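You operate a simulated robot arm through the tools that you are given. There is no shell and no other tool.

You run a simulated robot arm. Do the job below in one go: nothing can be reset, and whatever is moved stays where it is left.

TASK
Snap a chalk line along row C of the blue grid.
Fine: turn the winding knob right back, slide the reel to row C, stand the line block in socket C, wind the line tight, press the orange button; one line, two presses at most. Set down upright: line block.

The check looks at the end state, three seconds after you hand in, the way a careful person would. Anything else that was tipped, shoved, dropped, spilled or broken makes it a failure.

THE ROBOT
A 6-joint arm with a three-finger gripper, fixed in place. Base frame: the origin is at the foot of the arm, x ahead of it, y to its left, z up; the work surface is at about z = 0.84. Lengths are in m, angles in degrees, forces in N, time in s.
Its first joint turns from -166.0 to 166.0 degrees. Payload 4.89 kg.
The tool frame sits at the grasp point between the pads (the TCP): z along the fingers, y along the line on which they close. The tips reach 0.03 m beyond it. The gripper opens to 0.164 m. The gripper's body begins 0.125 m behind the TCP.
Orientation is that of the tool frame in the base frame, as a unit quaternion [w, x, y, z]. With the fingers straight down and closing along the base's y, the tool's x points along the base's -x, its y along +y and its z along -z.

THE INTERFACE
- The arm moves only by the tool nudge_tool. Its argument "plan" is one flat list of numbers, 6 for each row, row after row: the shift along the base's x, y, z in m, then the turn, a rotation vector about the base's x, y, z in rad. In form: [x, y, z, ax, ay, az, x, y, z, ax, ay, az, ...]. A call has 1 to 20 rows; each row is the pose to reach, as a shift and turn from the pose commanded when the call began. "grip" is the opening, from 0 (shut) to 1 (fully open), set as the call begins (left out, the last holds). Rows are played at 5 a second. More than 0.05 m and 8.6 degrees between two rows, or a gripper value outside its range, and nothing of the call is played. A pose out of reach is approached as far as the arm can. The call stops where the force on the tool passes 40 N (or 10 N more than at its start, if that is more) or the arm is blocked; 0.2 s more then pass. The fingers move at their own pace (about 0.108 m/s each) and stop on an object; they squeeze with about 30 N. The grip force told is the motor's: it shows also when the fingers shut on nothing. Time passes only in rows, and 0.2 s behind the last, so rows that repeat a pose let the fingers close. The reply holds the time, the measured pose of the TCP, the force on the tool along the base axes, the opening and the grip force, in the units named above and with some noise, with the torque about the TCP (base axes, N m) and any sound that the robot's microphone picked up.
- Cameras (640 x 400 px; columns grow to the right, rows downward): "scene" is fixed at [0.0498, -0.6516, 1.4476]; the picture's right is [0.15, -0.99, 0.00], its down [-0.64, -0.09, -0.76] and it looks along [0.76, 0.11, -0.65] (base axes); focal length 326 px, centre (320, 200). "wrist" rides on the gripper at [0.076, -0.002, -0.152] in the tool frame; the picture's right is [0.02, 1.00, 0.00], its down [-0.88, 0.02, -0.47] and it looks along [-0.47, 0.01, 0.88] (tool axes); focal length 247 px, centre (320, 200). There is no depth. A picture from a camera that has moved, and an enlarged one, comes with that camera's place and axes in the base frame and with its lens.
- snapshot(camera): a new picture of that camera. It takes no simulated time.
- slide_trunk(by): slides the trunk up (or, below 0, down) by that many m; the arm rides with it, the base frame stays. It gives what a move gives, with no picture.
- enlarge(camera, box): a new picture of the part [left, top, right, bottom] of that camera's present view, enlarged. It takes no simulated time.
- sign_off(): hands the job in; it is judged then, once.

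Places have to be worked out from the pictures, the camera data and where the tool is seen. Open the gripper and draw the arm clear of the work before you hand the job in, unless the task says otherwise.

The tools are called after ">>>" as a command line: name --argument value ..., lists and objects as JSON in quotes. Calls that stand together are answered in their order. nudge_tool: Moves the arm, as the interface text tells. Its arguments: {"type":"object","properties":{"plan":{"type":"array","items":{"type":"number"}},"grip":{"type":"number"}},"required":["plan"]} The other tools are called the same way: slide_trunk (by) slides the trunk up or down; snapshot (camera) takes a picture; enlarge (camera, box) takes an enlarged picture of a part of a camera's view; sign_off () hands the job in.

At the start:

```text
time_s: 0.0
tool_pos: [0.6297, -0.3331, 1.1887]
tcp_rot: [0.0, 0.0, 1.0, 0.0]
force: [0.9, -0.2, 0.0]
moment: [0.0, 0.03, 0.0]
gripper_width: 0.1642
grip_force: 0.0
trunk travel left (down, up): [-0.15, 0.24]
```

scene: 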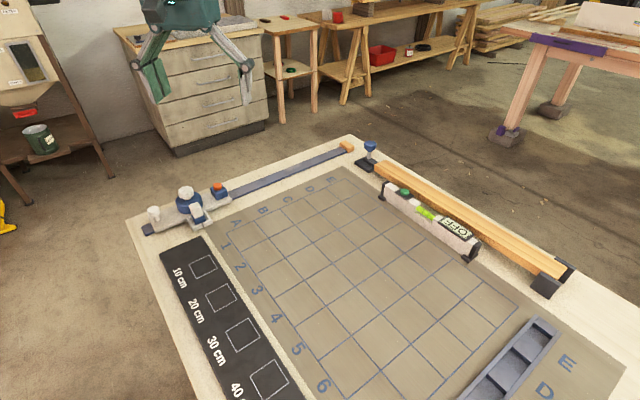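
wrist: 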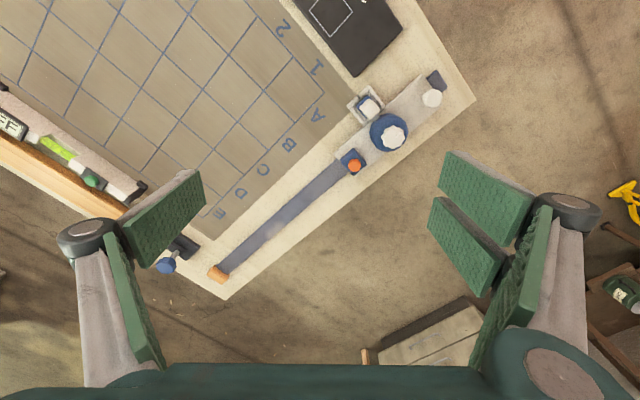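

The pictures show a board with a rail along one edge carrying a reel (knob, button, small block) and sockets at the far end. I enlarge both views to see details before moving.

>>> enlarge --camera "scene" --box '[120, 130, 280, 240]'

>>> enlarge --camera "scene" --box '[440, 290, 640, 400]'

>>> enlarge --camera "wrist" --box '[190, 50, 480, 310]'

>>> enlarge --camera "scene" --box '[320, 120, 600, 320]'

```text
3.64 times, centred on (200, 185) of scene
camera zoom: at [0.0498, -0.6516, 1.4476], right [0.15, -0.99, 0.0], down [-0.64, -0.09, -0.76], along [0.76, 0.11, -0.65], focal length 1187 px, centre (756, 254)
```

zoom: 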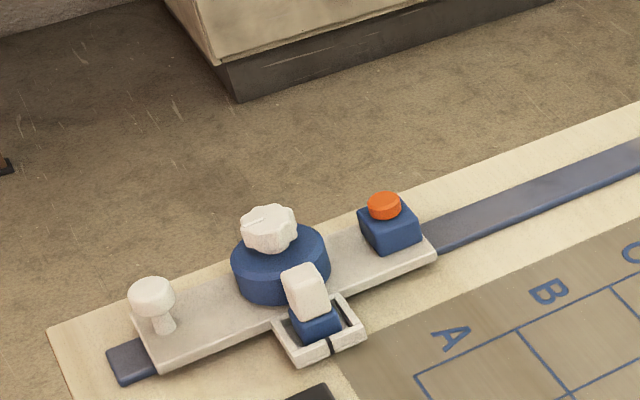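

```text
3.20 times, centred on (540, 345) of scene
camera zoom: at [0.0498, -0.6516, 1.4476], right [0.15, -0.99, 0.0], down [-0.64, -0.09, -0.76], along [0.76, 0.11, -0.65], focal length 1044 px, centre (-384, -264)
```

zoom: 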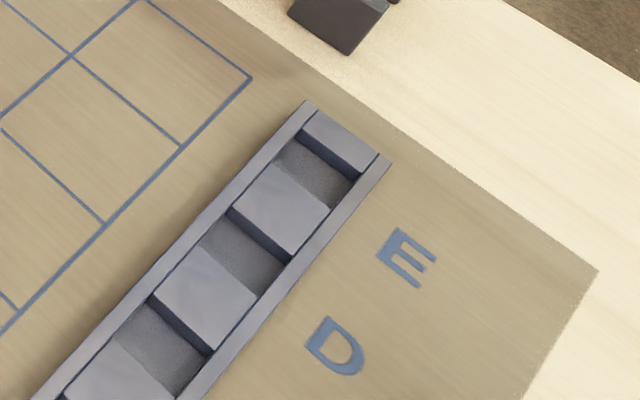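

```text
1.54 times, centred on (335, 180) of wrist
camera zoom: at [0.5527, -0.334, 1.3406], right [-0.02, 1.0, 0.0], down [0.88, 0.02, 0.47], along [0.47, 0.01, -0.88], focal length 380 px, centre (297, 231)
```

zoom: 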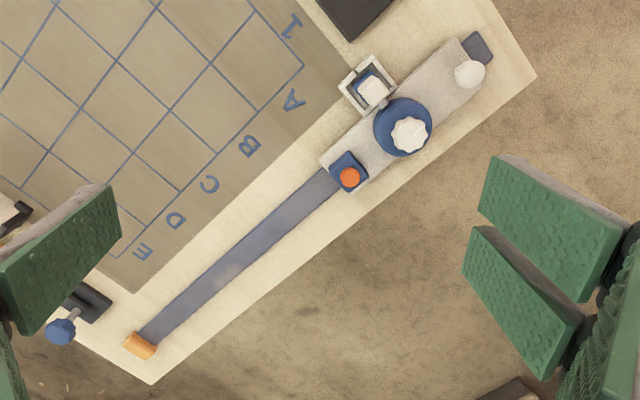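

```text
2.00 times, centred on (460, 220) of scene
camera zoom: at [0.0498, -0.6516, 1.4476], right [0.15, -0.99, 0.0], down [-0.64, -0.09, -0.76], along [0.76, 0.11, -0.65], focal length 653 px, centre (40, 160)
```

zoom: 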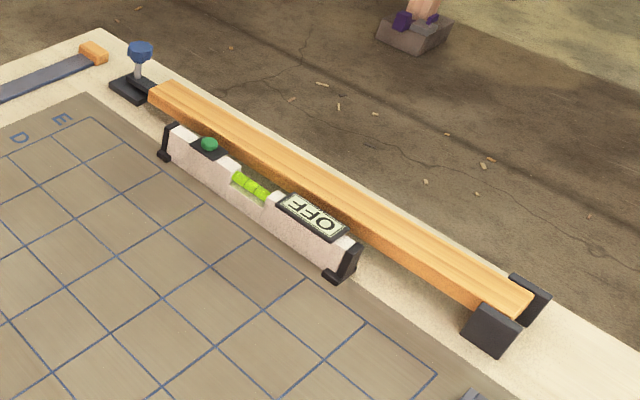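

The rail runs at about −45° in the base frame, from about (0.58,−0.12) to (1.06,−0.60), and the reel is near (0.65,−0.21). I move above the reel for a closer look with the wrist camera.

>>> nudge_tool --plan '[-0.006, 0.026, -0.028, 0, 0, 0, -0.012, 0.052, -0.056, 0, 0, 0, -0.018, 0.078, -0.084, 0, 0, 0, -0.024, 0.104, -0.112, 0, 0, 0, -0.03, 0.13, -0.14, 0, 0, 0, -0.03, 0.13, -0.14, 0, 0, 0]' --grip 0.5

>>> snapshot --camera "wrist"

>>> snapshot --camera "scene"

```text
time_s: 1.4
tool_pos: [0.6003, -0.2018, 1.0479]
tcp_rot: [0.0, 0.0, 1.0, 0.0]
force: [0.0, 0.0, -0.4]
moment: [0.02, 0.01, 0.01]
gripper_width: 0.0821
grip_force: 0.1
trunk travel left (down, up): [-0.15, 0.24]
```

```text
taken
camera wrist: at [0.524, -0.2034, 1.2006], right [-0.02, 1.0, 0.0], down [0.88, 0.02, 0.47], along [0.47, 0.01, -0.88], focal length 247 px, centre (320, 200)
```

wrist: 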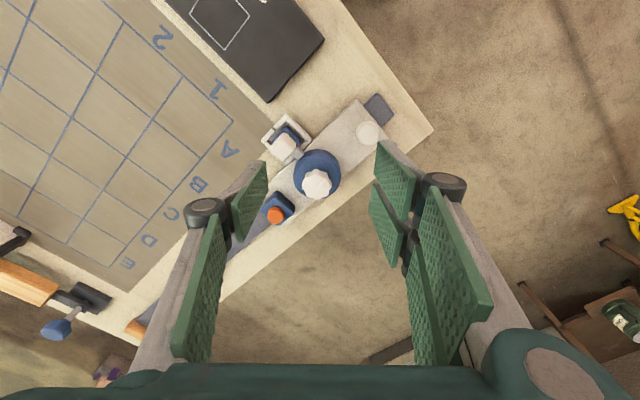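

```text
taken
```

scene: 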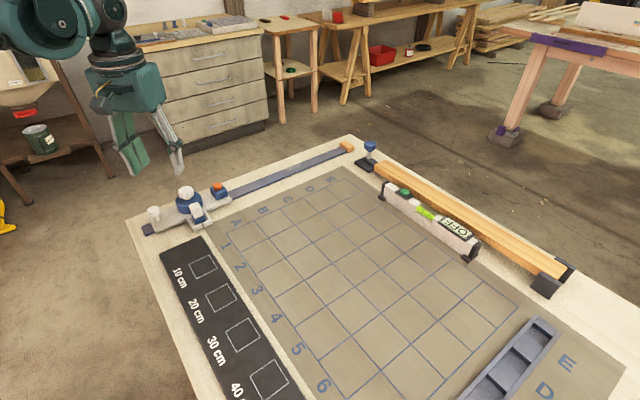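

>>> enlarge --camera "wrist" --box '[240, 80, 400, 240]'

>>> enlarge --camera "scene" --box '[140, 165, 240, 240]'

```text
2.50 times, centred on (320, 160) of wrist
camera zoom: at [0.524, -0.2034, 1.2006], right [-0.02, 1.0, 0.0], down [0.88, 0.02, 0.47], along [0.47, 0.01, -0.88], focal length 617 px, centre (320, 300)
```

zoom: 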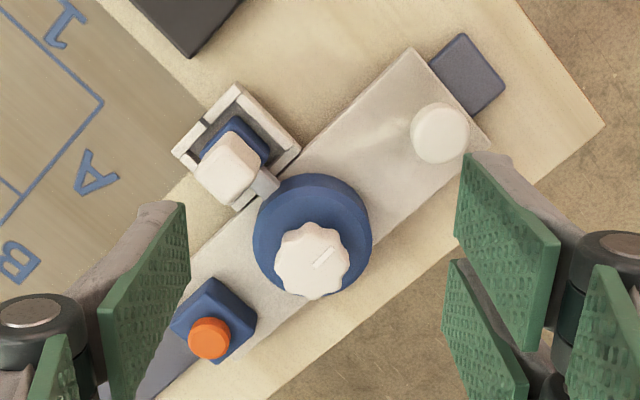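

```text
5.33 times, centred on (190, 202) of scene
camera zoom: at [0.0498, -0.6516, 1.4476], right [0.15, -0.99, 0.0], down [-0.64, -0.09, -0.76], along [0.76, 0.11, -0.65], focal length 1740 px, centre (1013, 187)
```

zoom: 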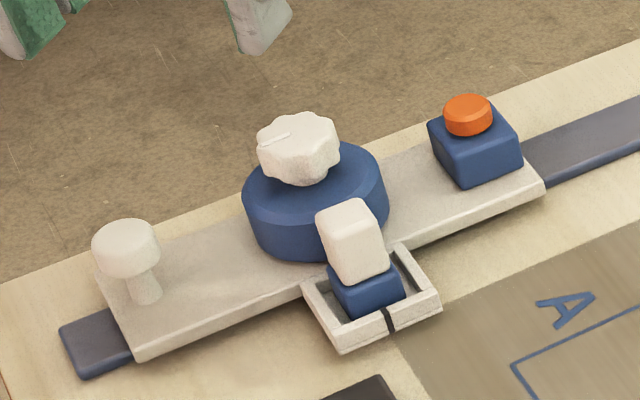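

I triangulate: knob top ≈ (0.66,−0.205,0.907), Ø≈0.04; drum top ≈0.877; line block top ≈ (0.613,−0.25,0.903); button ≈ (0.717,−0.267,0.893); handle post ≈ (0.594,−0.144,0.89). I move above the knob, tips still clear of it, and check the alignment.

>>> nudge_tool --plan '[0.02, -0.001, -0.029, 0, 0, 0, 0.04, -0.002, -0.058, 0, 0, 0, 0.059, -0.003, -0.088, 0, 0, 0, 0.059, -0.003, -0.088, 0, 0, 0]' --grip 0.4

>>> snapshot --camera "wrist"

>>> enlarge --camera "scene" --box '[130, 110, 270, 240]'

```text
time_s: 2.4
tool_pos: [0.6594, -0.2058, 0.9597]
tcp_rot: [0.001, 0.0, 1.0, 0.0]
force: [0.9, -0.7, -0.1]
moment: [0.04, 0.06, 0.01]
gripper_width: 0.0655
grip_force: 0.0
trunk travel left (down, up): [-0.15, 0.24]
```

```text
taken
camera wrist: at [0.5837, -0.2065, 1.1133], right [-0.02, 1.0, 0.0], down [0.88, 0.02, 0.47], along [0.47, 0.01, -0.88], focal length 247 px, centre (320, 200)
```

wrist: 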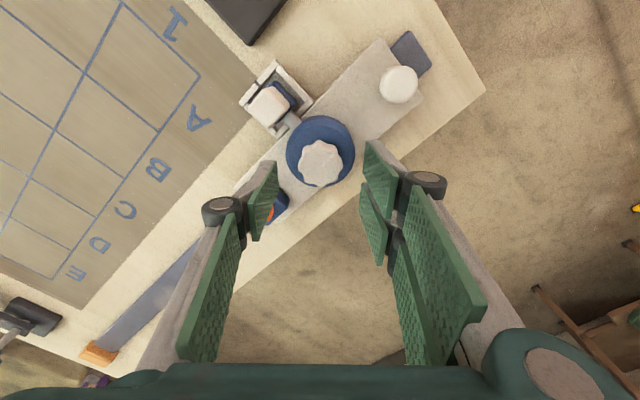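

```text
3.08 times, centred on (200, 175) of scene
camera zoom: at [0.0498, -0.6516, 1.4476], right [0.15, -0.99, 0.0], down [-0.64, -0.09, -0.76], along [0.76, 0.11, -0.65], focal length 1004 px, centre (689, 277)
```

zoom: 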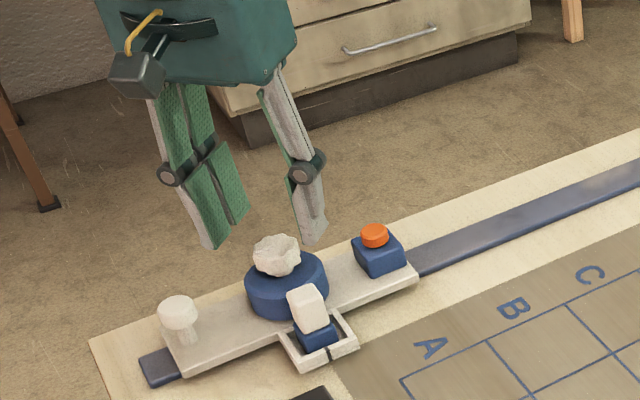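

The knob axis reads about (0.657,−0.205) from the wrist view, well aligned between the fingers. I descend until the tips straddle the knob cap (tips ≈0.886), then close on it.

>>> nudge_tool --plan '[-0.002, 0.001, -0.02, 0, 0, 0, -0.002, 0.001, -0.035, 0, 0, 0, -0.002, 0.001, -0.044, 0, 0, 0, -0.002, 0.001, -0.044, 0, 0, 0]'

>>> enlarge --camera "scene" --box '[150, 150, 240, 230]'

>>> snapshot --camera "wrist"

```text
time_s: 3.4
tool_pos: [0.6575, -0.2037, 0.9178]
tcp_rot: [0.0, 0.001, 1.0, 0.0]
force: [0.9, -0.9, 0.3]
moment: [0.03, 0.0, 0.03]
gripper_width: 0.0655
grip_force: 0.1
trunk travel left (down, up): [-0.15, 0.24]
```

```text
5.00 times, centred on (195, 190) of scene
camera zoom: at [0.0498, -0.6516, 1.4476], right [0.15, -0.99, 0.0], down [-0.64, -0.09, -0.76], along [0.76, 0.11, -0.65], focal length 1632 px, centre (945, 250)
```

zoom: 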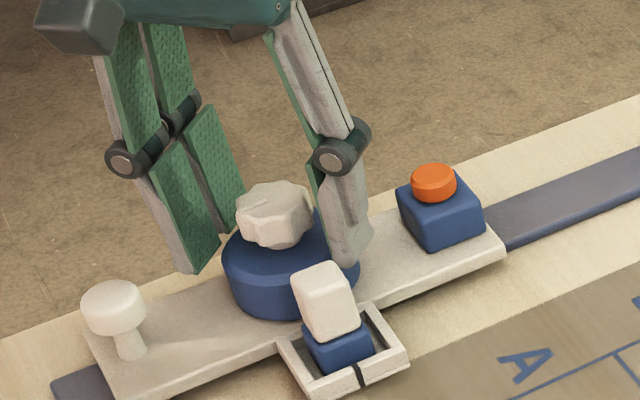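

```text
taken
camera wrist: at [0.5807, -0.2058, 1.0696], right [-0.02, 1.0, 0.0], down [0.88, 0.02, 0.47], along [0.47, 0.01, -0.88], focal length 247 px, centre (320, 200)
```

wrist: 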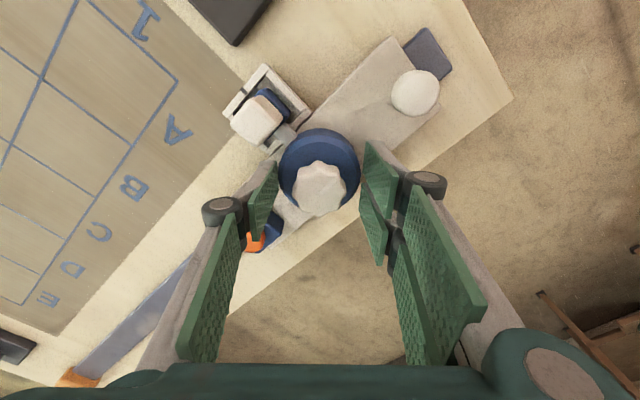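

The fingers straddle the knob without contact (force ~0). I close and hold to let the grip settle.

>>> nudge_tool --plan '[0, 0, 0, 0, 0, 0, 0, 0, 0, 0, 0, 0, 0, 0, 0, 0, 0, 0]' --grip 0.1

>>> enlarge --camera "scene" --box '[150, 150, 240, 230]'

>>> enlarge --camera "wrist" --box '[220, 60, 440, 260]'

```text
time_s: 3.9
tool_pos: [0.6581, -0.2048, 0.9196]
tcp_rot: [0.001, 0.0, 1.0, 0.0]
force: [1.5, -1.0, 40.0]
moment: [0.11, 0.29, 0.0]
gripper_width: 0.0574
grip_force: 44.8
trunk travel left (down, up): [-0.15, 0.24]
stopped in row 2: the force on the tool passed its limit at 43 N (the readings are from after the stop); the commanded pose is now the measured one
```

```text
5.00 times, centred on (195, 190) of scene
camera zoom: at [0.0498, -0.6516, 1.4476], right [0.15, -0.99, 0.0], down [-0.64, -0.09, -0.76], along [0.76, 0.11, -0.65], focal length 1632 px, centre (945, 250)
```

zoom: 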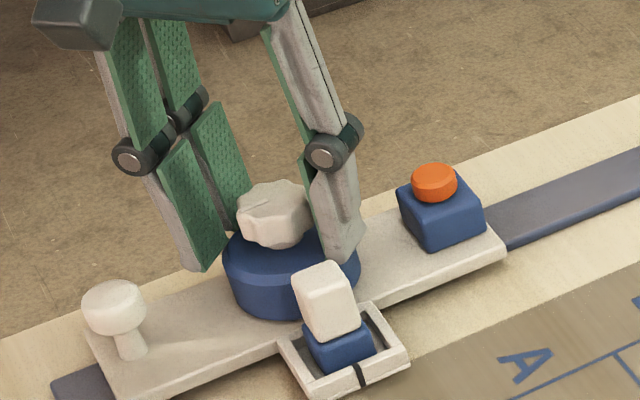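

```text
2.00 times, centred on (330, 160) of wrist
camera zoom: at [0.5804, -0.2061, 1.0722], right [-0.02, 1.0, 0.0], down [0.88, 0.02, 0.47], along [0.47, 0.01, -0.88], focal length 494 px, centre (300, 280)
```

zoom: 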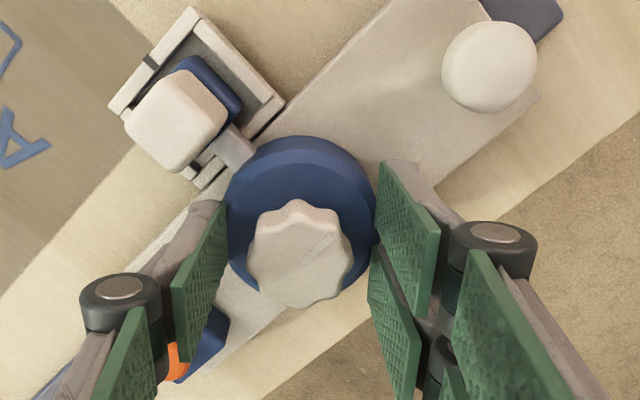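

The tips came down on the drum's rounded edge (40 N upward), so the drum top is a bit higher than I thought. I back up 3 cm and narrow the gap to ~0.052 so that I can come down around the knob cap only.

>>> nudge_tool --plan '[-0.001, 0, 0.01, 0, 0, 0, -0.002, 0, 0.03, 0, 0, 0, -0.002, 0, 0.03, 0, 0, 0]' --grip 0.34

>>> enlarge --camera "wrist" --box '[220, 60, 440, 260]'

>>> enlarge --camera "scene" --box '[150, 150, 240, 230]'

```text
time_s: 4.7
tool_pos: [0.6564, -0.2051, 0.9484]
tcp_rot: [-0.001, 0.0, 1.0, 0.0]
force: [-0.5, -0.1, 0.3]
moment: [0.03, 0.0, -0.01]
gripper_width: 0.0557
grip_force: 0.0
trunk travel left (down, up): [-0.15, 0.24]
```

```text
2.00 times, centred on (330, 160) of wrist
camera zoom: at [0.5792, -0.2067, 1.1006], right [-0.02, 1.0, 0.0], down [0.88, 0.02, 0.47], along [0.47, 0.01, -0.88], focal length 494 px, centre (300, 280)
```

zoom: 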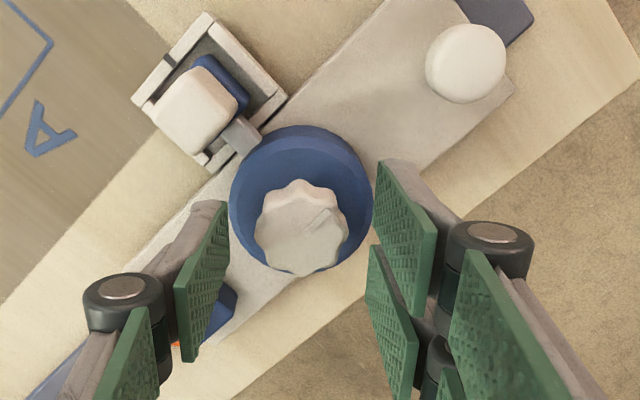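

```text
5.00 times, centred on (195, 190) of scene
camera zoom: at [0.0498, -0.6516, 1.4476], right [0.15, -0.99, 0.0], down [-0.64, -0.09, -0.76], along [0.76, 0.11, -0.65], focal length 1632 px, centre (945, 250)
```

zoom: 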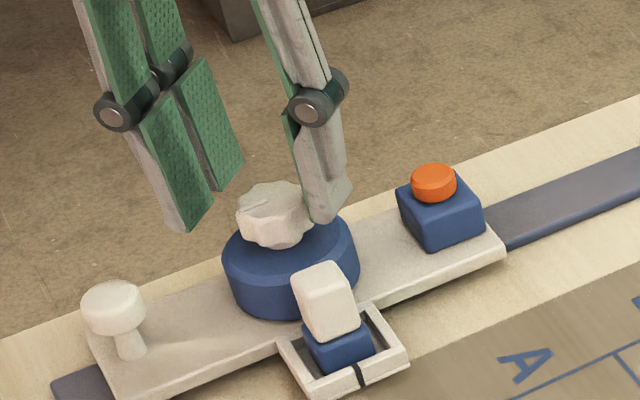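

The gap is now 0.056 and the knob sits centred between the fingers. I lower the tips to about z≈0.898, above the drum top, and then close.

>>> nudge_tool --plan '[0, 0.001, -0.01, 0, 0, 0, 0, 0.001, -0.021, 0, 0, 0, 0, 0.001, -0.021, 0, 0, 0]'

>>> nudge_tool --plan '[0, 0, 0, 0, 0, 0, 0, 0, 0, 0, 0, 0, 0, 0, 0, 0, 0, 0]' --grip 0.12

>>> enlarge --camera "scene" --box '[150, 150, 240, 230]'

>>> enlarge --camera "wrist" --box '[220, 60, 440, 260]'

```text
time_s: 5.5
tool_pos: [0.6568, -0.2051, 0.9278]
tcp_rot: [0.0, 0.0, 1.0, 0.001]
force: [0.3, 0.7, 0.2]
moment: [0.02, 0.06, -0.02]
gripper_width: 0.0556
grip_force: 0.1
trunk travel left (down, up): [-0.15, 0.24]
```

```text
time_s: 6.3
tool_pos: [0.6565, -0.2046, 0.927]
tcp_rot: [0.0, 0.001, 1.0, 0.0]
force: [-1.6, -8.5, -2.0]
moment: [-0.26, -0.04, -0.04]
gripper_width: 0.0346
grip_force: 44.7
trunk travel left (down, up): [-0.15, 0.24]
```

```text
5.00 times, centred on (195, 190) of scene
camera zoom: at [0.0498, -0.6516, 1.4476], right [0.15, -0.99, 0.0], down [-0.64, -0.09, -0.76], along [0.76, 0.11, -0.65], focal length 1632 px, centre (945, 250)
```

zoom: 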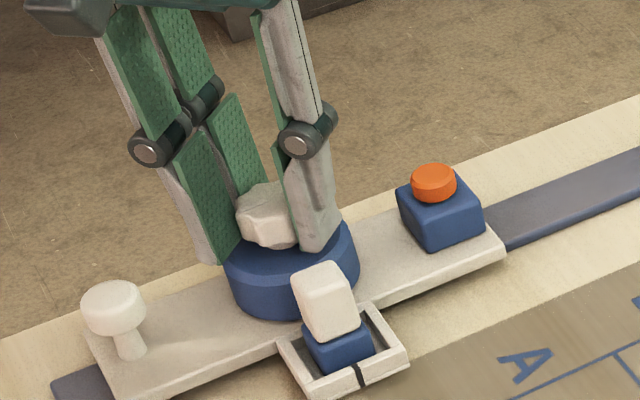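

```text
2.00 times, centred on (330, 160) of wrist
camera zoom: at [0.5794, -0.2062, 1.0797], right [-0.02, 1.0, 0.0], down [0.88, 0.02, 0.47], along [0.47, 0.01, -0.88], focal length 494 px, centre (300, 280)
```

zoom: 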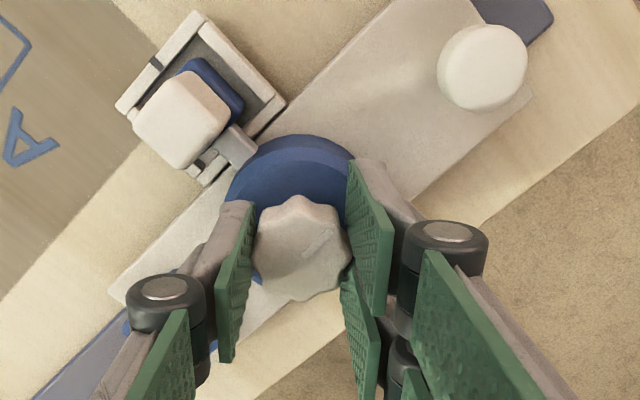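

The knob is held (width 0.035), with a small −8 N side load, so I shift 1 mm to −y. I try turning counter-clockwise (seen from above) in small steps, watching the torque.

>>> nudge_tool --plan '[0, -0.001, 0, 0, 0, 0.07, 0, -0.001, 0, 0, 0, 0.14, 0, -0.001, 0, 0, 0, 0.21, 0, -0.001, 0, 0, 0, 0.28]'

>>> enlarge --camera "wrist" --box '[220, 60, 440, 260]'

>>> enlarge --camera "scene" --box '[150, 150, 240, 230]'

```text
time_s: 7.3
tool_pos: [0.6552, -0.2056, 0.9274]
tcp_rot: [0.001, -0.14, 0.99, -0.001]
force: [6.2, -6.7, 3.0]
moment: [-0.21, 0.08, -0.01]
gripper_width: 0.0342
grip_force: 44.8
trunk travel left (down, up): [-0.15, 0.24]
```

```text
2.00 times, centred on (330, 160) of wrist
camera zoom: at [0.5828, -0.2277, 1.0797], right [-0.3, 0.95, 0.0], down [0.84, 0.26, 0.47], along [0.45, 0.14, -0.88], focal length 494 px, centre (300, 280)
```

zoom: 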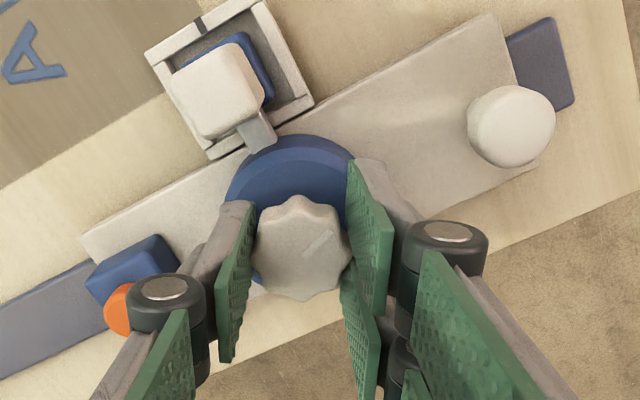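

```text
5.00 times, centred on (195, 190) of scene
camera zoom: at [0.0498, -0.6516, 1.4476], right [0.15, -0.99, 0.0], down [-0.64, -0.09, -0.76], along [0.76, 0.11, -0.65], focal length 1632 px, centre (945, 250)
```

zoom: 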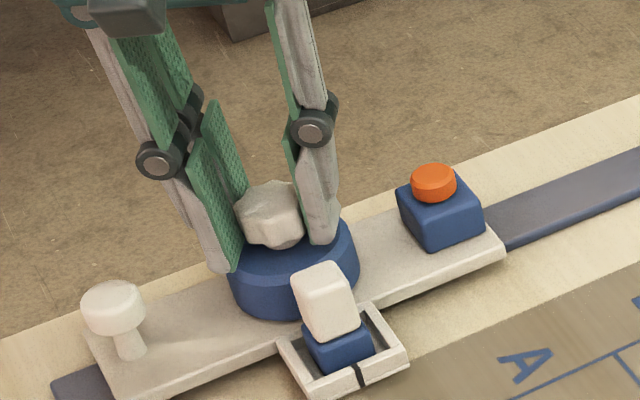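

The knob turned with the gripper with nearly no torque. I continue counter-clockwise by another ~80°, correcting 1 mm toward +x, −y.

>>> nudge_tool --plan '[0.001, -0.001, 0, 0, 0, 0.14, 0.001, -0.001, 0, 0, 0, 0.28, 0.001, -0.001, 0, 0, 0, 0.42, 0.001, -0.001, 0, 0, 0, 0.56, 0.001, -0.001, 0, 0, 0, 0.7, 0.001, -0.001, 0, 0, 0, 0.84, 0.001, -0.001, 0, 0, 0, 0.98, 0.001, -0.001, 0, 0, 0, 1.12, 0.001, -0.001, 0, 0, 0, 1.26, 0.001, -0.001, 0, 0, 0, 1.4]'

>>> enlarge --camera "wrist" --box '[220, 60, 440, 260]'

>>> enlarge --camera "scene" --box '[150, 150, 240, 230]'

```text
time_s: 9.5
tool_pos: [0.6568, -0.2051, 0.9281]
tcp_rot: [-0.001, 0.745, -0.667, 0.001]
force: [23.6, -11.1, 28.8]
moment: [-0.17, -0.75, -0.03]
gripper_width: 0.0344
grip_force: 44.7
trunk travel left (down, up): [-0.15, 0.24]
```

```text
2.00 times, centred on (330, 160) of wrist
camera zoom: at [0.6672, -0.2815, 1.0796], right [-0.99, -0.13, 0.0], down [-0.12, 0.87, 0.47], along [-0.06, 0.47, -0.88], focal length 494 px, centre (300, 280)
```

zoom: 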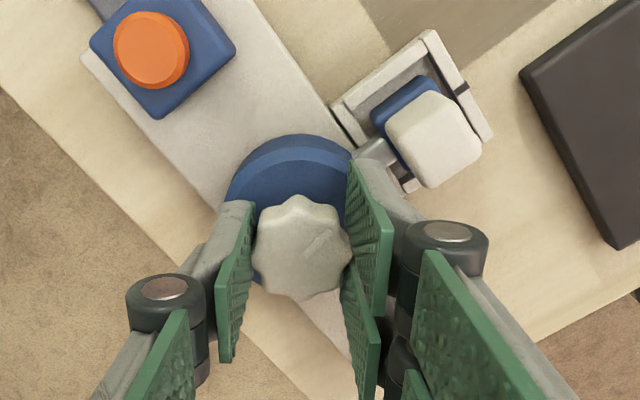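

```text
5.00 times, centred on (195, 190) of scene
camera zoom: at [0.0498, -0.6516, 1.4476], right [0.15, -0.99, 0.0], down [-0.64, -0.09, -0.76], along [0.76, 0.11, -0.65], focal length 1632 px, centre (945, 250)
```

zoom: 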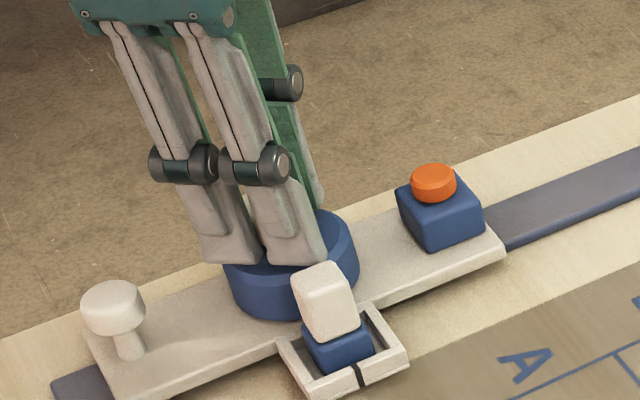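

The knob has turned ~96° with no torque stop, but a side load built up (+24 N x, +29 N z), so the true axis is a few mm to +x. I shift the tool by small amounts and re-read the force.

>>> nudge_tool --plan '[0.001, -0.0005, 0.001, 0, 0, 0, 0.002, -0.001, 0.002, 0, 0, 0, 0.002, -0.001, 0.002, 0, 0, 0]'

```text
time_s: 10.3
tool_pos: [0.6581, -0.2072, 0.9265]
tcp_rot: [0.0, 0.745, -0.667, -0.001]
force: [1.4, 4.0, -25.8]
moment: [0.68, 0.1, -0.02]
gripper_width: 0.0344
grip_force: 44.9
trunk travel left (down, up): [-0.15, 0.24]
```

Side load is gone in x and y; z now needs −1 mm. I correct that and continue counter-clockwise another ~56°.

>>> nudge_tool --plan '[0, 0, -0.001, 0, 0, 0.14, 0, 0, -0.001, 0, 0, 0.28, 0, 0, -0.001, 0, 0, 0.42, 0, 0, -0.001, 0, 0, 0.56, 0, 0, -0.001, 0, 0, 0.7, 0, 0, -0.001, 0, 0, 0.84, 0, 0, -0.001, 0, 0, 0.98]'

>>> enlarge --camera "wrist" --box '[220, 60, 440, 260]'

```text
time_s: 11.9
tool_pos: [0.6605, -0.2058, 0.9265]
tcp_rot: [0.0, 0.971, -0.238, -0.001]
force: [10.7, 12.6, -21.9]
moment: [0.27, -0.2, 0.02]
gripper_width: 0.0346
grip_force: 45.1
trunk travel left (down, up): [-0.15, 0.24]
```

```text
2.00 times, centred on (330, 160) of wrist
camera zoom: at [0.7279, -0.2399, 1.0797], right [-0.44, -0.9, 0.0], down [-0.79, 0.39, 0.47], along [-0.42, 0.21, -0.88], focal length 494 px, centre (300, 280)
```

zoom: 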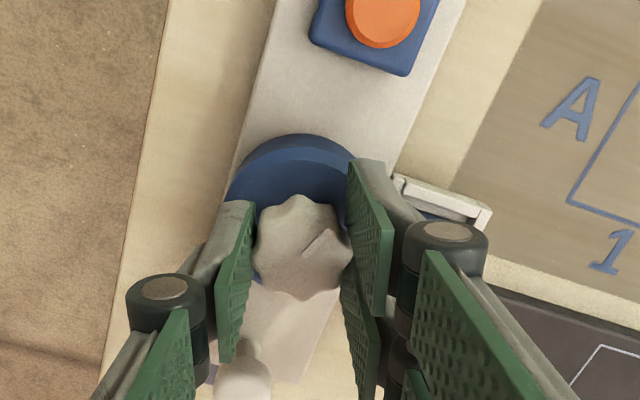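

Turned ~152° in total, torque still about zero, no stop yet. I trim the offsets by 1 mm and continue counter-clockwise.

>>> nudge_tool --plan '[0.001, 0.001, -0.001, 0, 0, 0.14, 0.001, 0.001, -0.001, 0, 0, 0.28, 0.001, 0.001, -0.001, 0, 0, 0.42, 0.001, 0.001, -0.001, 0, 0, 0.56, 0.001, 0.001, -0.001, 0, 0, 0.7, 0.001, 0.001, -0.001, 0, 0, 0.84, 0.001, 0.001, -0.001, 0, 0, 0.98]'

>>> enlarge --camera "wrist" --box '[220, 60, 440, 260]'

>>> enlarge --camera "scene" --box '[150, 150, 240, 230]'

```text
time_s: 12.2
tool_pos: [0.659, -0.2052, 0.9277]
tcp_rot: [0.006, 0.975, -0.223, -0.003]
force: [-1.5, -10.3, -6.4]
moment: [-0.63, 0.04, -0.01]
gripper_width: 0.0343
grip_force: 45.0
out of reach, approached as far as the arm can: row 1
trunk travel left (down, up): [-0.15, 0.24]
stopped in row 1: the force on the tool passed its limit at 70 N (the readings are from after the stop); the commanded pose is now the measured one
```

```text
2.00 times, centred on (330, 160) of wrist
camera zoom: at [0.7286, -0.2346, 1.0799], right [-0.41, -0.91, 0.01], down [-0.8, 0.37, 0.47], along [-0.43, 0.19, -0.88], focal length 494 px, centre (300, 280)
```

zoom: 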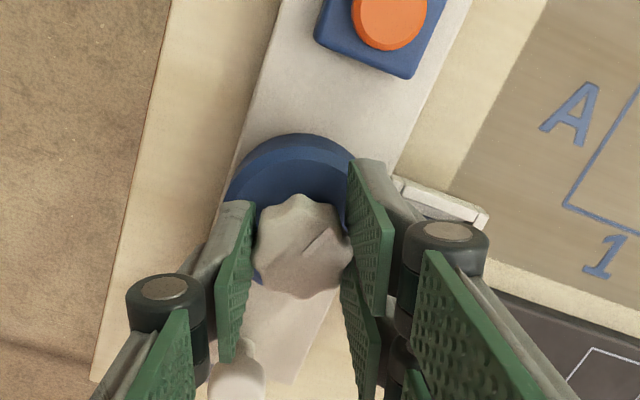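

```text
5.00 times, centred on (195, 190) of scene
camera zoom: at [0.0498, -0.6516, 1.4476], right [0.15, -0.99, 0.0], down [-0.64, -0.09, -0.76], along [0.76, 0.11, -0.65], focal length 1632 px, centre (945, 250)
```

zoom: 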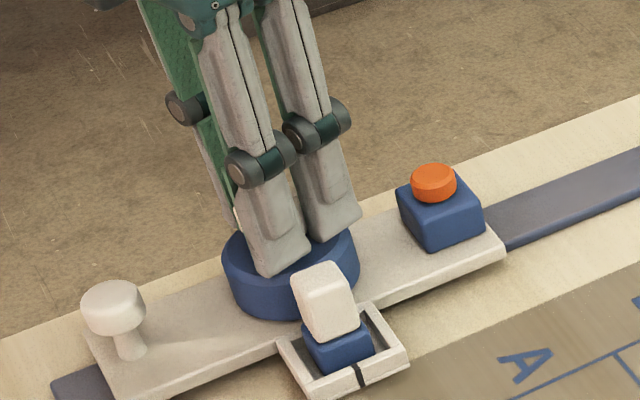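

The wrist joint reached its limit at about +153° yaw; the knob itself is still free. I release, level the tool, rise 3 cm and wind the wrist back to regrip.

>>> nudge_tool --plan '[0, 0, 0, 0, 0, 0, 0, 0, 0, 0.01, -0.0085, -0.05, 0, 0, 0.02, 0.01, -0.0085, -0.05, 0, 0, 0.035, 0.01, -0.0085, -0.05, 0, 0, 0.035, 0.01, -0.0085, -0.05]' --grip 0.36

>>> enlarge --camera "wrist" --box '[220, 60, 440, 260]'

```text
time_s: 13.4
tool_pos: [0.6589, -0.2029, 0.9625]
tcp_rot: [-0.001, 0.969, -0.247, 0.002]
force: [0.2, -0.1, -0.4]
moment: [0.01, -0.02, -0.01]
gripper_width: 0.0591
grip_force: 0.1
trunk travel left (down, up): [-0.15, 0.24]
```

```text
2.00 times, centred on (330, 160) of wrist
camera zoom: at [0.7251, -0.2378, 1.1145], right [-0.46, -0.89, 0.0], down [-0.78, 0.41, 0.47], along [-0.42, 0.22, -0.88], focal length 494 px, centre (300, 280)
```

zoom: 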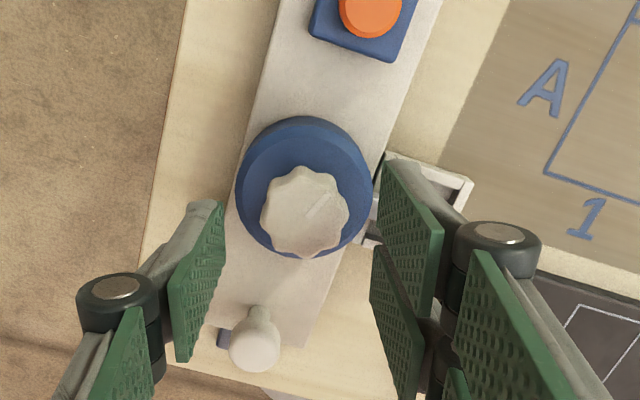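

The opposing view fixes the knob axis at about (0.658,−0.2045), top ≈0.914. I wind the wrist back −161° now.

>>> nudge_tool --plan '[0, 0, 0, 0, 0, -0.148, 0, 0, 0, 0, 0, -0.296, 0, 0, 0, 0, 0, -0.444, 0, 0, 0, 0, 0, -0.592, 0, 0, 0, 0, 0, -0.74, 0, 0, 0, 0, 0, -0.888, 0, 0, 0, 0, 0, -1.036, 0, 0, 0, 0, 0, -1.184, 0, 0, 0, 0, 0, -1.332, 0, 0, 0, 0, 0, -1.48, 0, 0, 0, 0, 0, -1.628, 0, 0, 0, 0, 0, -1.776, 0, 0, 0, 0, 0, -1.924, 0, 0, 0, 0, 0, -2.072, 0, 0, 0, 0, 0, -2.22, 0, 0, 0, 0, 0, -2.368, 0, 0, 0, 0, 0, -2.516, 0, 0, 0, 0, 0, -2.664, 0, 0, 0, 0, 0, -2.812]'

>>> nudge_tool --plan '[0, 0, 0, 0, 0, -0.148, 0, 0, 0, 0, 0, -0.296, 0, 0, 0, 0, 0, -0.444, 0, 0, 0, 0, 0, -0.592, 0, 0, 0, 0, 0, -0.74, 0, 0, 0, 0, 0, -0.888, 0, 0, 0, 0, 0, -1.036, 0, 0, 0, 0, 0, -1.184, 0, 0, 0, 0, 0, -1.332, 0, 0, 0, 0, 0, -1.48, 0, 0, 0, 0, 0, -1.628, 0, 0, 0, 0, 0, -1.776, 0, 0, 0, 0, 0, -1.924, 0, 0, 0, 0, 0, -2.072, 0, 0, 0, 0, 0, -2.22, 0, 0, 0, 0, 0, -2.368, 0, 0, 0, 0, 0, -2.516, 0, 0, 0, 0, 0, -2.664]'

>>> enlarge --camera "wrist" --box '[220, 60, 440, 260]'

```text
time_s: 17.4
tool_pos: [0.6586, -0.2035, 0.9619]
tcp_rot: [-0.002, 0.085, 0.996, -0.001]
force: [-0.3, -0.3, 0.2]
moment: [0.01, 0.0, 0.0]
gripper_width: 0.059
grip_force: 0.0
trunk travel left (down, up): [-0.15, 0.24]
```

```text
time_s: 21.2
tool_pos: [0.6587, -0.2038, 0.9631]
tcp_rot: [0.0, 0.988, 0.153, 0.003]
force: [-0.7, -0.4, 0.9]
moment: [0.01, 0.03, 0.02]
gripper_width: 0.0591
grip_force: 0.0
trunk travel left (down, up): [-0.15, 0.24]
```

```text
2.00 times, centred on (330, 160) of wrist
camera zoom: at [0.7303, -0.1788, 1.1151], right [0.32, -0.95, 0.0], down [-0.84, -0.28, 0.47], along [-0.45, -0.15, -0.88], focal length 494 px, centre (300, 280)
```

zoom: 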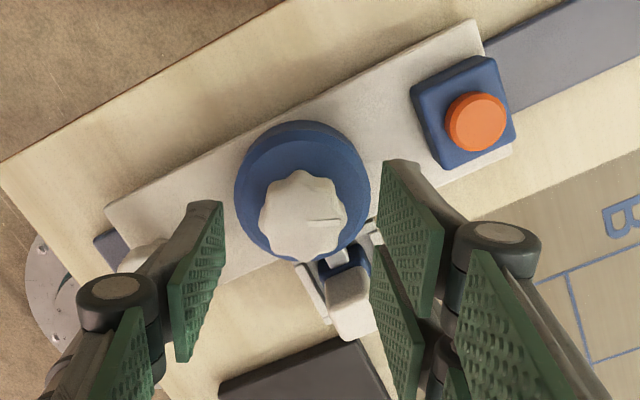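

Knob axis confirmed at (0.6577,−0.2047). I lower around it, and grip again.

>>> nudge_tool --plan '[-0.001, -0.001, -0.015, 0, 0, 0, -0.001, -0.001, -0.035, 0, 0, 0, -0.001, -0.001, -0.035, 0, 0, 0]'

>>> nudge_tool --plan '[0, 0, 0, 0, 0, 0, 0, 0, 0, 0, 0, 0, 0, 0, 0, 0, 0, 0]' --grip 0.12

```text
time_s: 22.0
tool_pos: [0.6576, -0.2037, 0.9274]
tcp_rot: [0.0, 0.988, 0.153, 0.001]
force: [-0.3, -0.2, 0.6]
moment: [-0.03, 0.0, -0.01]
gripper_width: 0.059
grip_force: 0.0
trunk travel left (down, up): [-0.15, 0.24]
```

```text
time_s: 22.8
tool_pos: [0.6584, -0.2032, 0.9263]
tcp_rot: [0.0, 0.988, 0.154, 0.002]
force: [1.6, -12.9, -1.1]
moment: [-0.4, -0.06, 0.0]
gripper_width: 0.0346
grip_force: 45.0
trunk travel left (down, up): [-0.15, 0.24]
```

Gripped again. I shift 1 mm to −y to relieve the side load and carry on counter-clockwise.

>>> nudge_tool --plan '[0, -0.001, 0, 0, 0, 0.14, 0, -0.001, 0, 0, 0, 0.28, 0, -0.001, 0, 0, 0, 0.42, 0, -0.001, 0, 0, 0, 0.56, 0, -0.001, 0, 0, 0, 0.7, 0, -0.001, 0, 0, 0, 0.84, 0, -0.001, 0, 0, 0, 0.98, 0, -0.001, 0, 0, 0, 1.12]'

>>> enlarge --camera "wrist" --box '[220, 60, 440, 260]'

```text
time_s: 24.6
tool_pos: [0.6582, -0.2054, 0.9277]
tcp_rot: [-0.002, 0.755, 0.656, 0.001]
force: [-2.7, 0.7, -6.7]
moment: [0.0, 0.0, -0.69]
gripper_width: 0.0346
grip_force: 45.2
trunk travel left (down, up): [-0.15, 0.24]
```

```text
2.00 times, centred on (330, 160) of wrist
camera zoom: at [0.6668, -0.1297, 1.0801], right [0.99, -0.12, 0.0], down [-0.1, -0.88, 0.47], along [-0.06, -0.47, -0.88], focal length 494 px, centre (300, 280)
```

zoom: 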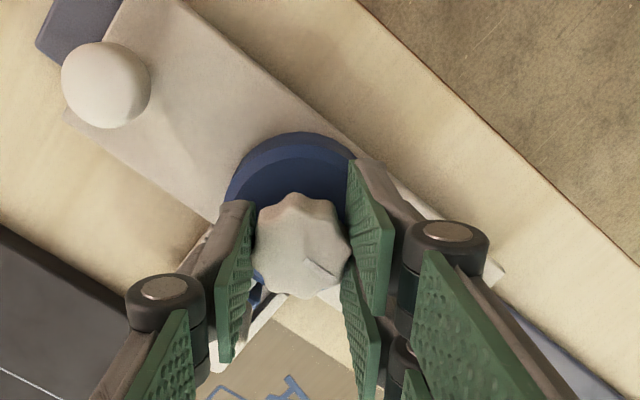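

A clear stop: −0.69 N·m about z, and the knob slipped in the grip instead of following. Total turn to the stop ≈ 180° counter-clockwise. I release, rise and check where the pointer mark stands.

>>> nudge_tool --plan '[0, 0, 0, 0, 0, -0.05, 0, 0, 0, 0, 0, -0.05, 0, 0, 0.02, 0, 0, -0.05, 0, 0, 0.05, 0, 0, -0.05, 0, 0, 0.09, 0, 0, -0.05, 0, 0, 0.09, 0, 0, -0.05]' --grip 0.38

>>> enlarge --camera "wrist" --box '[240, 60, 400, 220]'

>>> enlarge --camera "scene" --box '[140, 165, 240, 240]'

```text
time_s: 26.0
tool_pos: [0.6584, -0.2057, 1.0189]
tcp_rot: [-0.002, 0.772, 0.636, 0.001]
force: [-0.4, -0.5, 0.0]
moment: [-0.05, -0.02, -0.04]
gripper_width: 0.0626
grip_force: 0.0
trunk travel left (down, up): [-0.15, 0.24]
```

```text
2.50 times, centred on (320, 140) of wrist
camera zoom: at [0.6696, -0.1312, 1.1719], right [0.99, -0.17, 0.0], down [-0.15, -0.87, 0.47], along [-0.08, -0.46, -0.88], focal length 617 px, centre (320, 350)
```

zoom: 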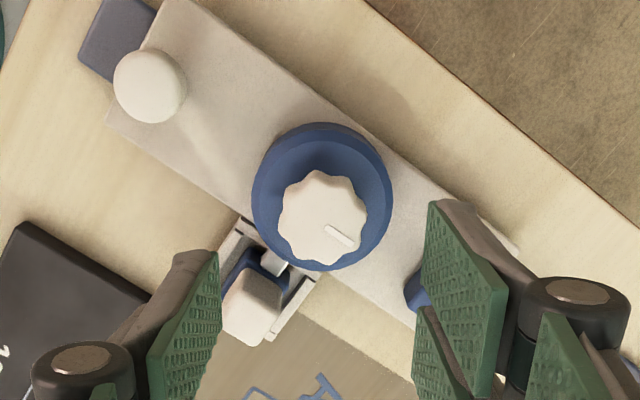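

```text
5.33 times, centred on (190, 202) of scene
camera zoom: at [0.0498, -0.6516, 1.4476], right [0.15, -0.99, 0.0], down [-0.64, -0.09, -0.76], along [0.76, 0.11, -0.65], focal length 1740 px, centre (1013, 187)
```

zoom: 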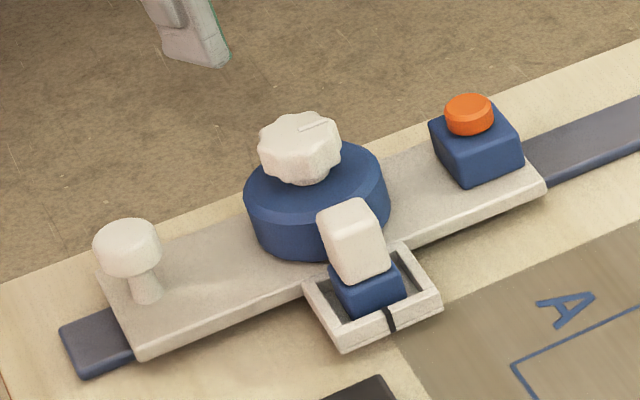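

The pointer now lies along the rail, pointing at the button, against a hard stop: the knob is right back. Next is the handle post at about (0.594,−0.142); I move above it with the fingers closing along the rail (yaw −135°).

>>> nudge_tool --plan '[-0.013, 0.013, 0, 0, 0, -0.119, -0.026, 0.026, 0, 0, 0, -0.238, -0.039, 0.039, 0, 0, 0, -0.357, -0.052, 0.052, -0.02, 0, 0, -0.476, -0.0647, 0.064, -0.05, 0, 0, -0.593, -0.0647, 0.064, -0.05, 0, 0, -0.593]' --grip 0.35

>>> snapshot --camera "wrist"

>>> enlarge --camera "scene" --box '[120, 130, 240, 240]'

```text
time_s: 27.4
tool_pos: [0.5948, -0.141, 0.9667]
tcp_rot: [0.0, 0.924, 0.382, 0.001]
force: [-0.2, 0.3, -0.1]
moment: [-0.01, -0.02, 0.04]
gripper_width: 0.0573
grip_force: 0.0
trunk travel left (down, up): [-0.15, 0.24]
```

```text
taken
camera wrist: at [0.646, -0.0853, 1.1202], right [0.72, -0.69, 0.0], down [-0.61, -0.64, 0.47], along [-0.33, -0.34, -0.88], focal length 247 px, centre (320, 200)
```

wrist: 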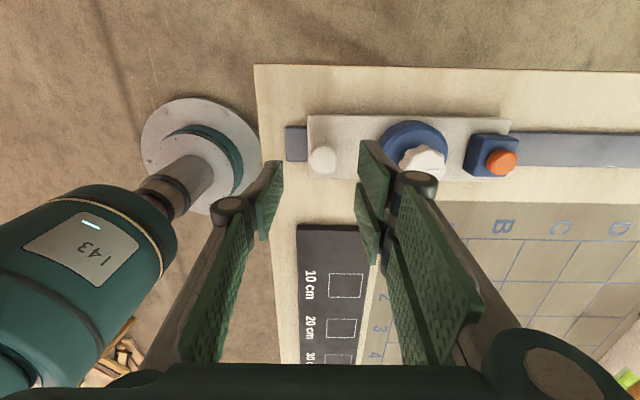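

```text
3.64 times, centred on (180, 185) of scene
camera zoom: at [0.0498, -0.6516, 1.4476], right [0.15, -0.99, 0.0], down [-0.64, -0.09, -0.76], along [0.76, 0.11, -0.65], focal length 1187 px, centre (829, 254)
```

zoom: 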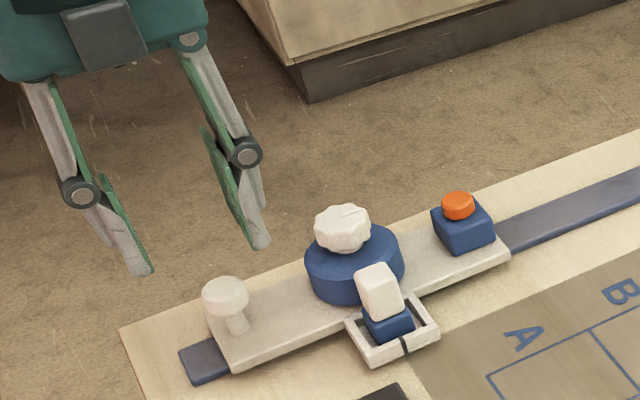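

The post is centred between the fingers at about (0.593,−0.1425). I go down to tips ≈0.875 and close on the cap.

>>> nudge_tool --plan '[-0.001, -0.001, -0.03, 0, 0, 0, -0.0015, -0.0015, -0.05, 0, 0, 0, -0.0015, -0.0015, -0.061, 0, 0, 0, -0.0015, -0.0015, -0.061, 0, 0, 0]'

>>> nudge_tool --plan '[0, 0, 0, 0, 0, 0, 0, 0, 0, 0, 0, 0, 0, 0, 0, 0, 0, 0]' --grip 0.08

>>> enlarge --camera "scene" --box '[120, 130, 240, 240]'

>>> snapshot --camera "wrist"

```text
time_s: 28.4
tool_pos: [0.5921, -0.1443, 0.9078]
tcp_rot: [-0.001, 0.924, 0.382, 0.002]
force: [-0.2, 1.1, 0.4]
moment: [0.01, 0.03, 0.0]
gripper_width: 0.0575
grip_force: 0.0
trunk travel left (down, up): [-0.15, 0.24]
```

```text
time_s: 29.2
tool_pos: [0.5929, -0.1454, 0.9077]
tcp_rot: [-0.001, 0.924, 0.383, 0.002]
force: [20.7, -23.2, 2.4]
moment: [-0.7, -0.49, -0.11]
gripper_width: 0.0269
grip_force: 44.8
trunk travel left (down, up): [-0.15, 0.24]
```

```text
3.64 times, centred on (180, 185) of scene
camera zoom: at [0.0498, -0.6516, 1.4476], right [0.15, -0.99, 0.0], down [-0.64, -0.09, -0.76], along [0.76, 0.11, -0.65], focal length 1187 px, centre (829, 254)
```

zoom: 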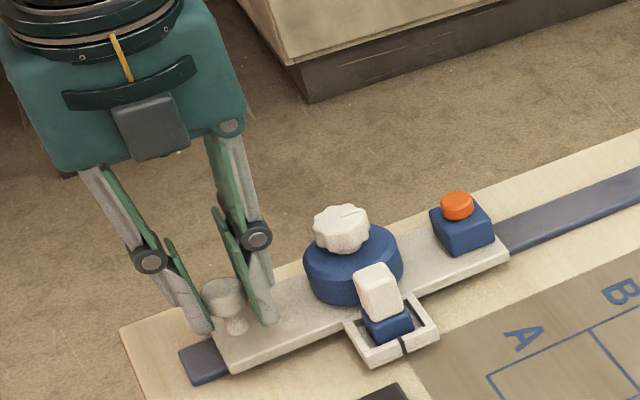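

```text
taken
camera wrist: at [0.6451, -0.0896, 1.0603], right [0.72, -0.69, 0.0], down [-0.61, -0.64, 0.47], along [-0.33, -0.34, -0.88], focal length 247 px, centre (320, 200)
```

wrist: 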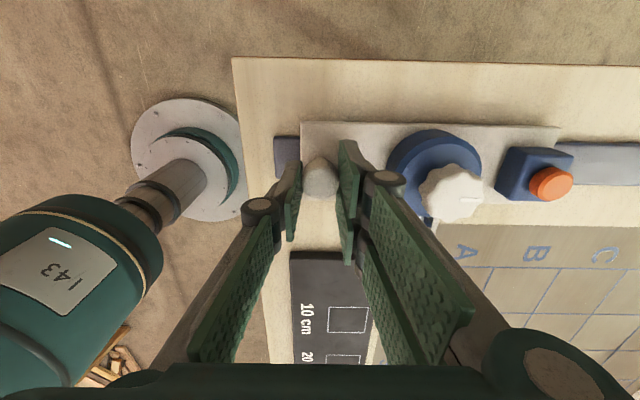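

The post is gripped (0.027); a residual load along the rail shows the tool is ~2 mm short. I push 3 cm toward +rail to see whether the carriage slides.

>>> nudge_tool --plan '[0.0018, -0.0018, 0, 0, 0, 0, 0.006, -0.006, 0, 0, 0, 0, 0.012, -0.012, 0, 0, 0, 0, 0.018, -0.018, 0, 0, 0, 0, 0.024, -0.024, 0, 0, 0, 0]'

>>> snapshot --camera "scene"

```text
time_s: 30.4
tool_pos: [0.6157, -0.1673, 0.9076]
tcp_rot: [-0.001, 0.924, 0.383, 0.002]
force: [-1.7, -2.1, 23.1]
moment: [-0.36, 0.18, 0.0]
gripper_width: 0.0269
grip_force: 45.0
trunk travel left (down, up): [-0.15, 0.24]
```

```text
taken
```

scene: 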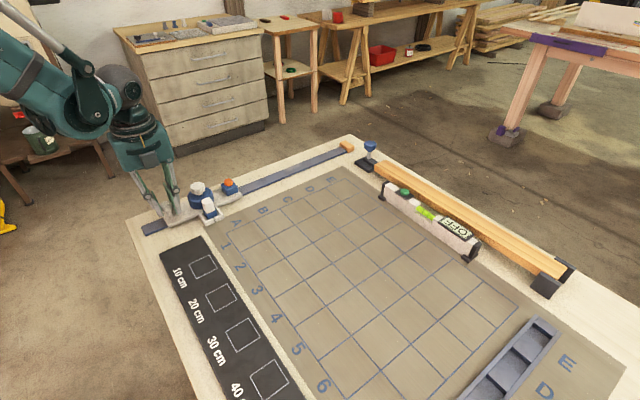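

The carriage slides easily with the tool. I slide another 17 cm toward row C at moderate speed, then look.

>>> nudge_tool --plan '[0.012, -0.012, 0.001, 0, 0, 0, 0.024, -0.024, 0.001, 0, 0, 0, 0.036, -0.036, 0.001, 0, 0, 0, 0.048, -0.048, 0.001, 0, 0, 0, 0.06, -0.06, 0.001, 0, 0, 0, 0.072, -0.072, 0.001, 0, 0, 0, 0.084, -0.084, 0.001, 0, 0, 0, 0.096, -0.096, 0.001, 0, 0, 0, 0.108, -0.108, 0.001, 0, 0, 0, 0.12, -0.12, 0.001, 0, 0, 0]'

>>> snapshot --camera "scene"

>>> snapshot --camera "wrist"

```text
time_s: 32.6
tool_pos: [0.737, -0.288, 0.9074]
tcp_rot: [-0.001, 0.924, 0.382, 0.001]
force: [-11.4, -11.3, 9.2]
moment: [-0.24, 0.03, -0.02]
gripper_width: 0.027
grip_force: 45.0
trunk travel left (down, up): [-0.15, 0.24]
```

```text
taken
```

scene: 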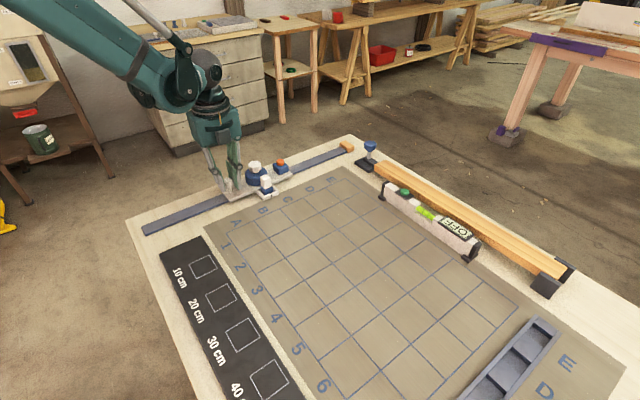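

```text
taken
camera wrist: at [0.7885, -0.2326, 1.0601], right [0.72, -0.69, 0.0], down [-0.61, -0.64, 0.47], along [-0.33, -0.34, -0.88], focal length 247 px, centre (320, 200)
```

wrist: 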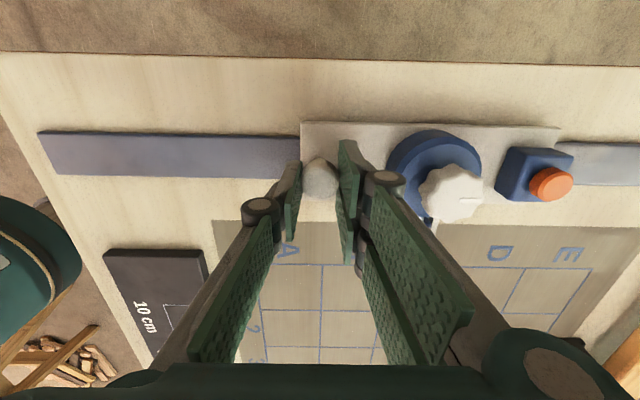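

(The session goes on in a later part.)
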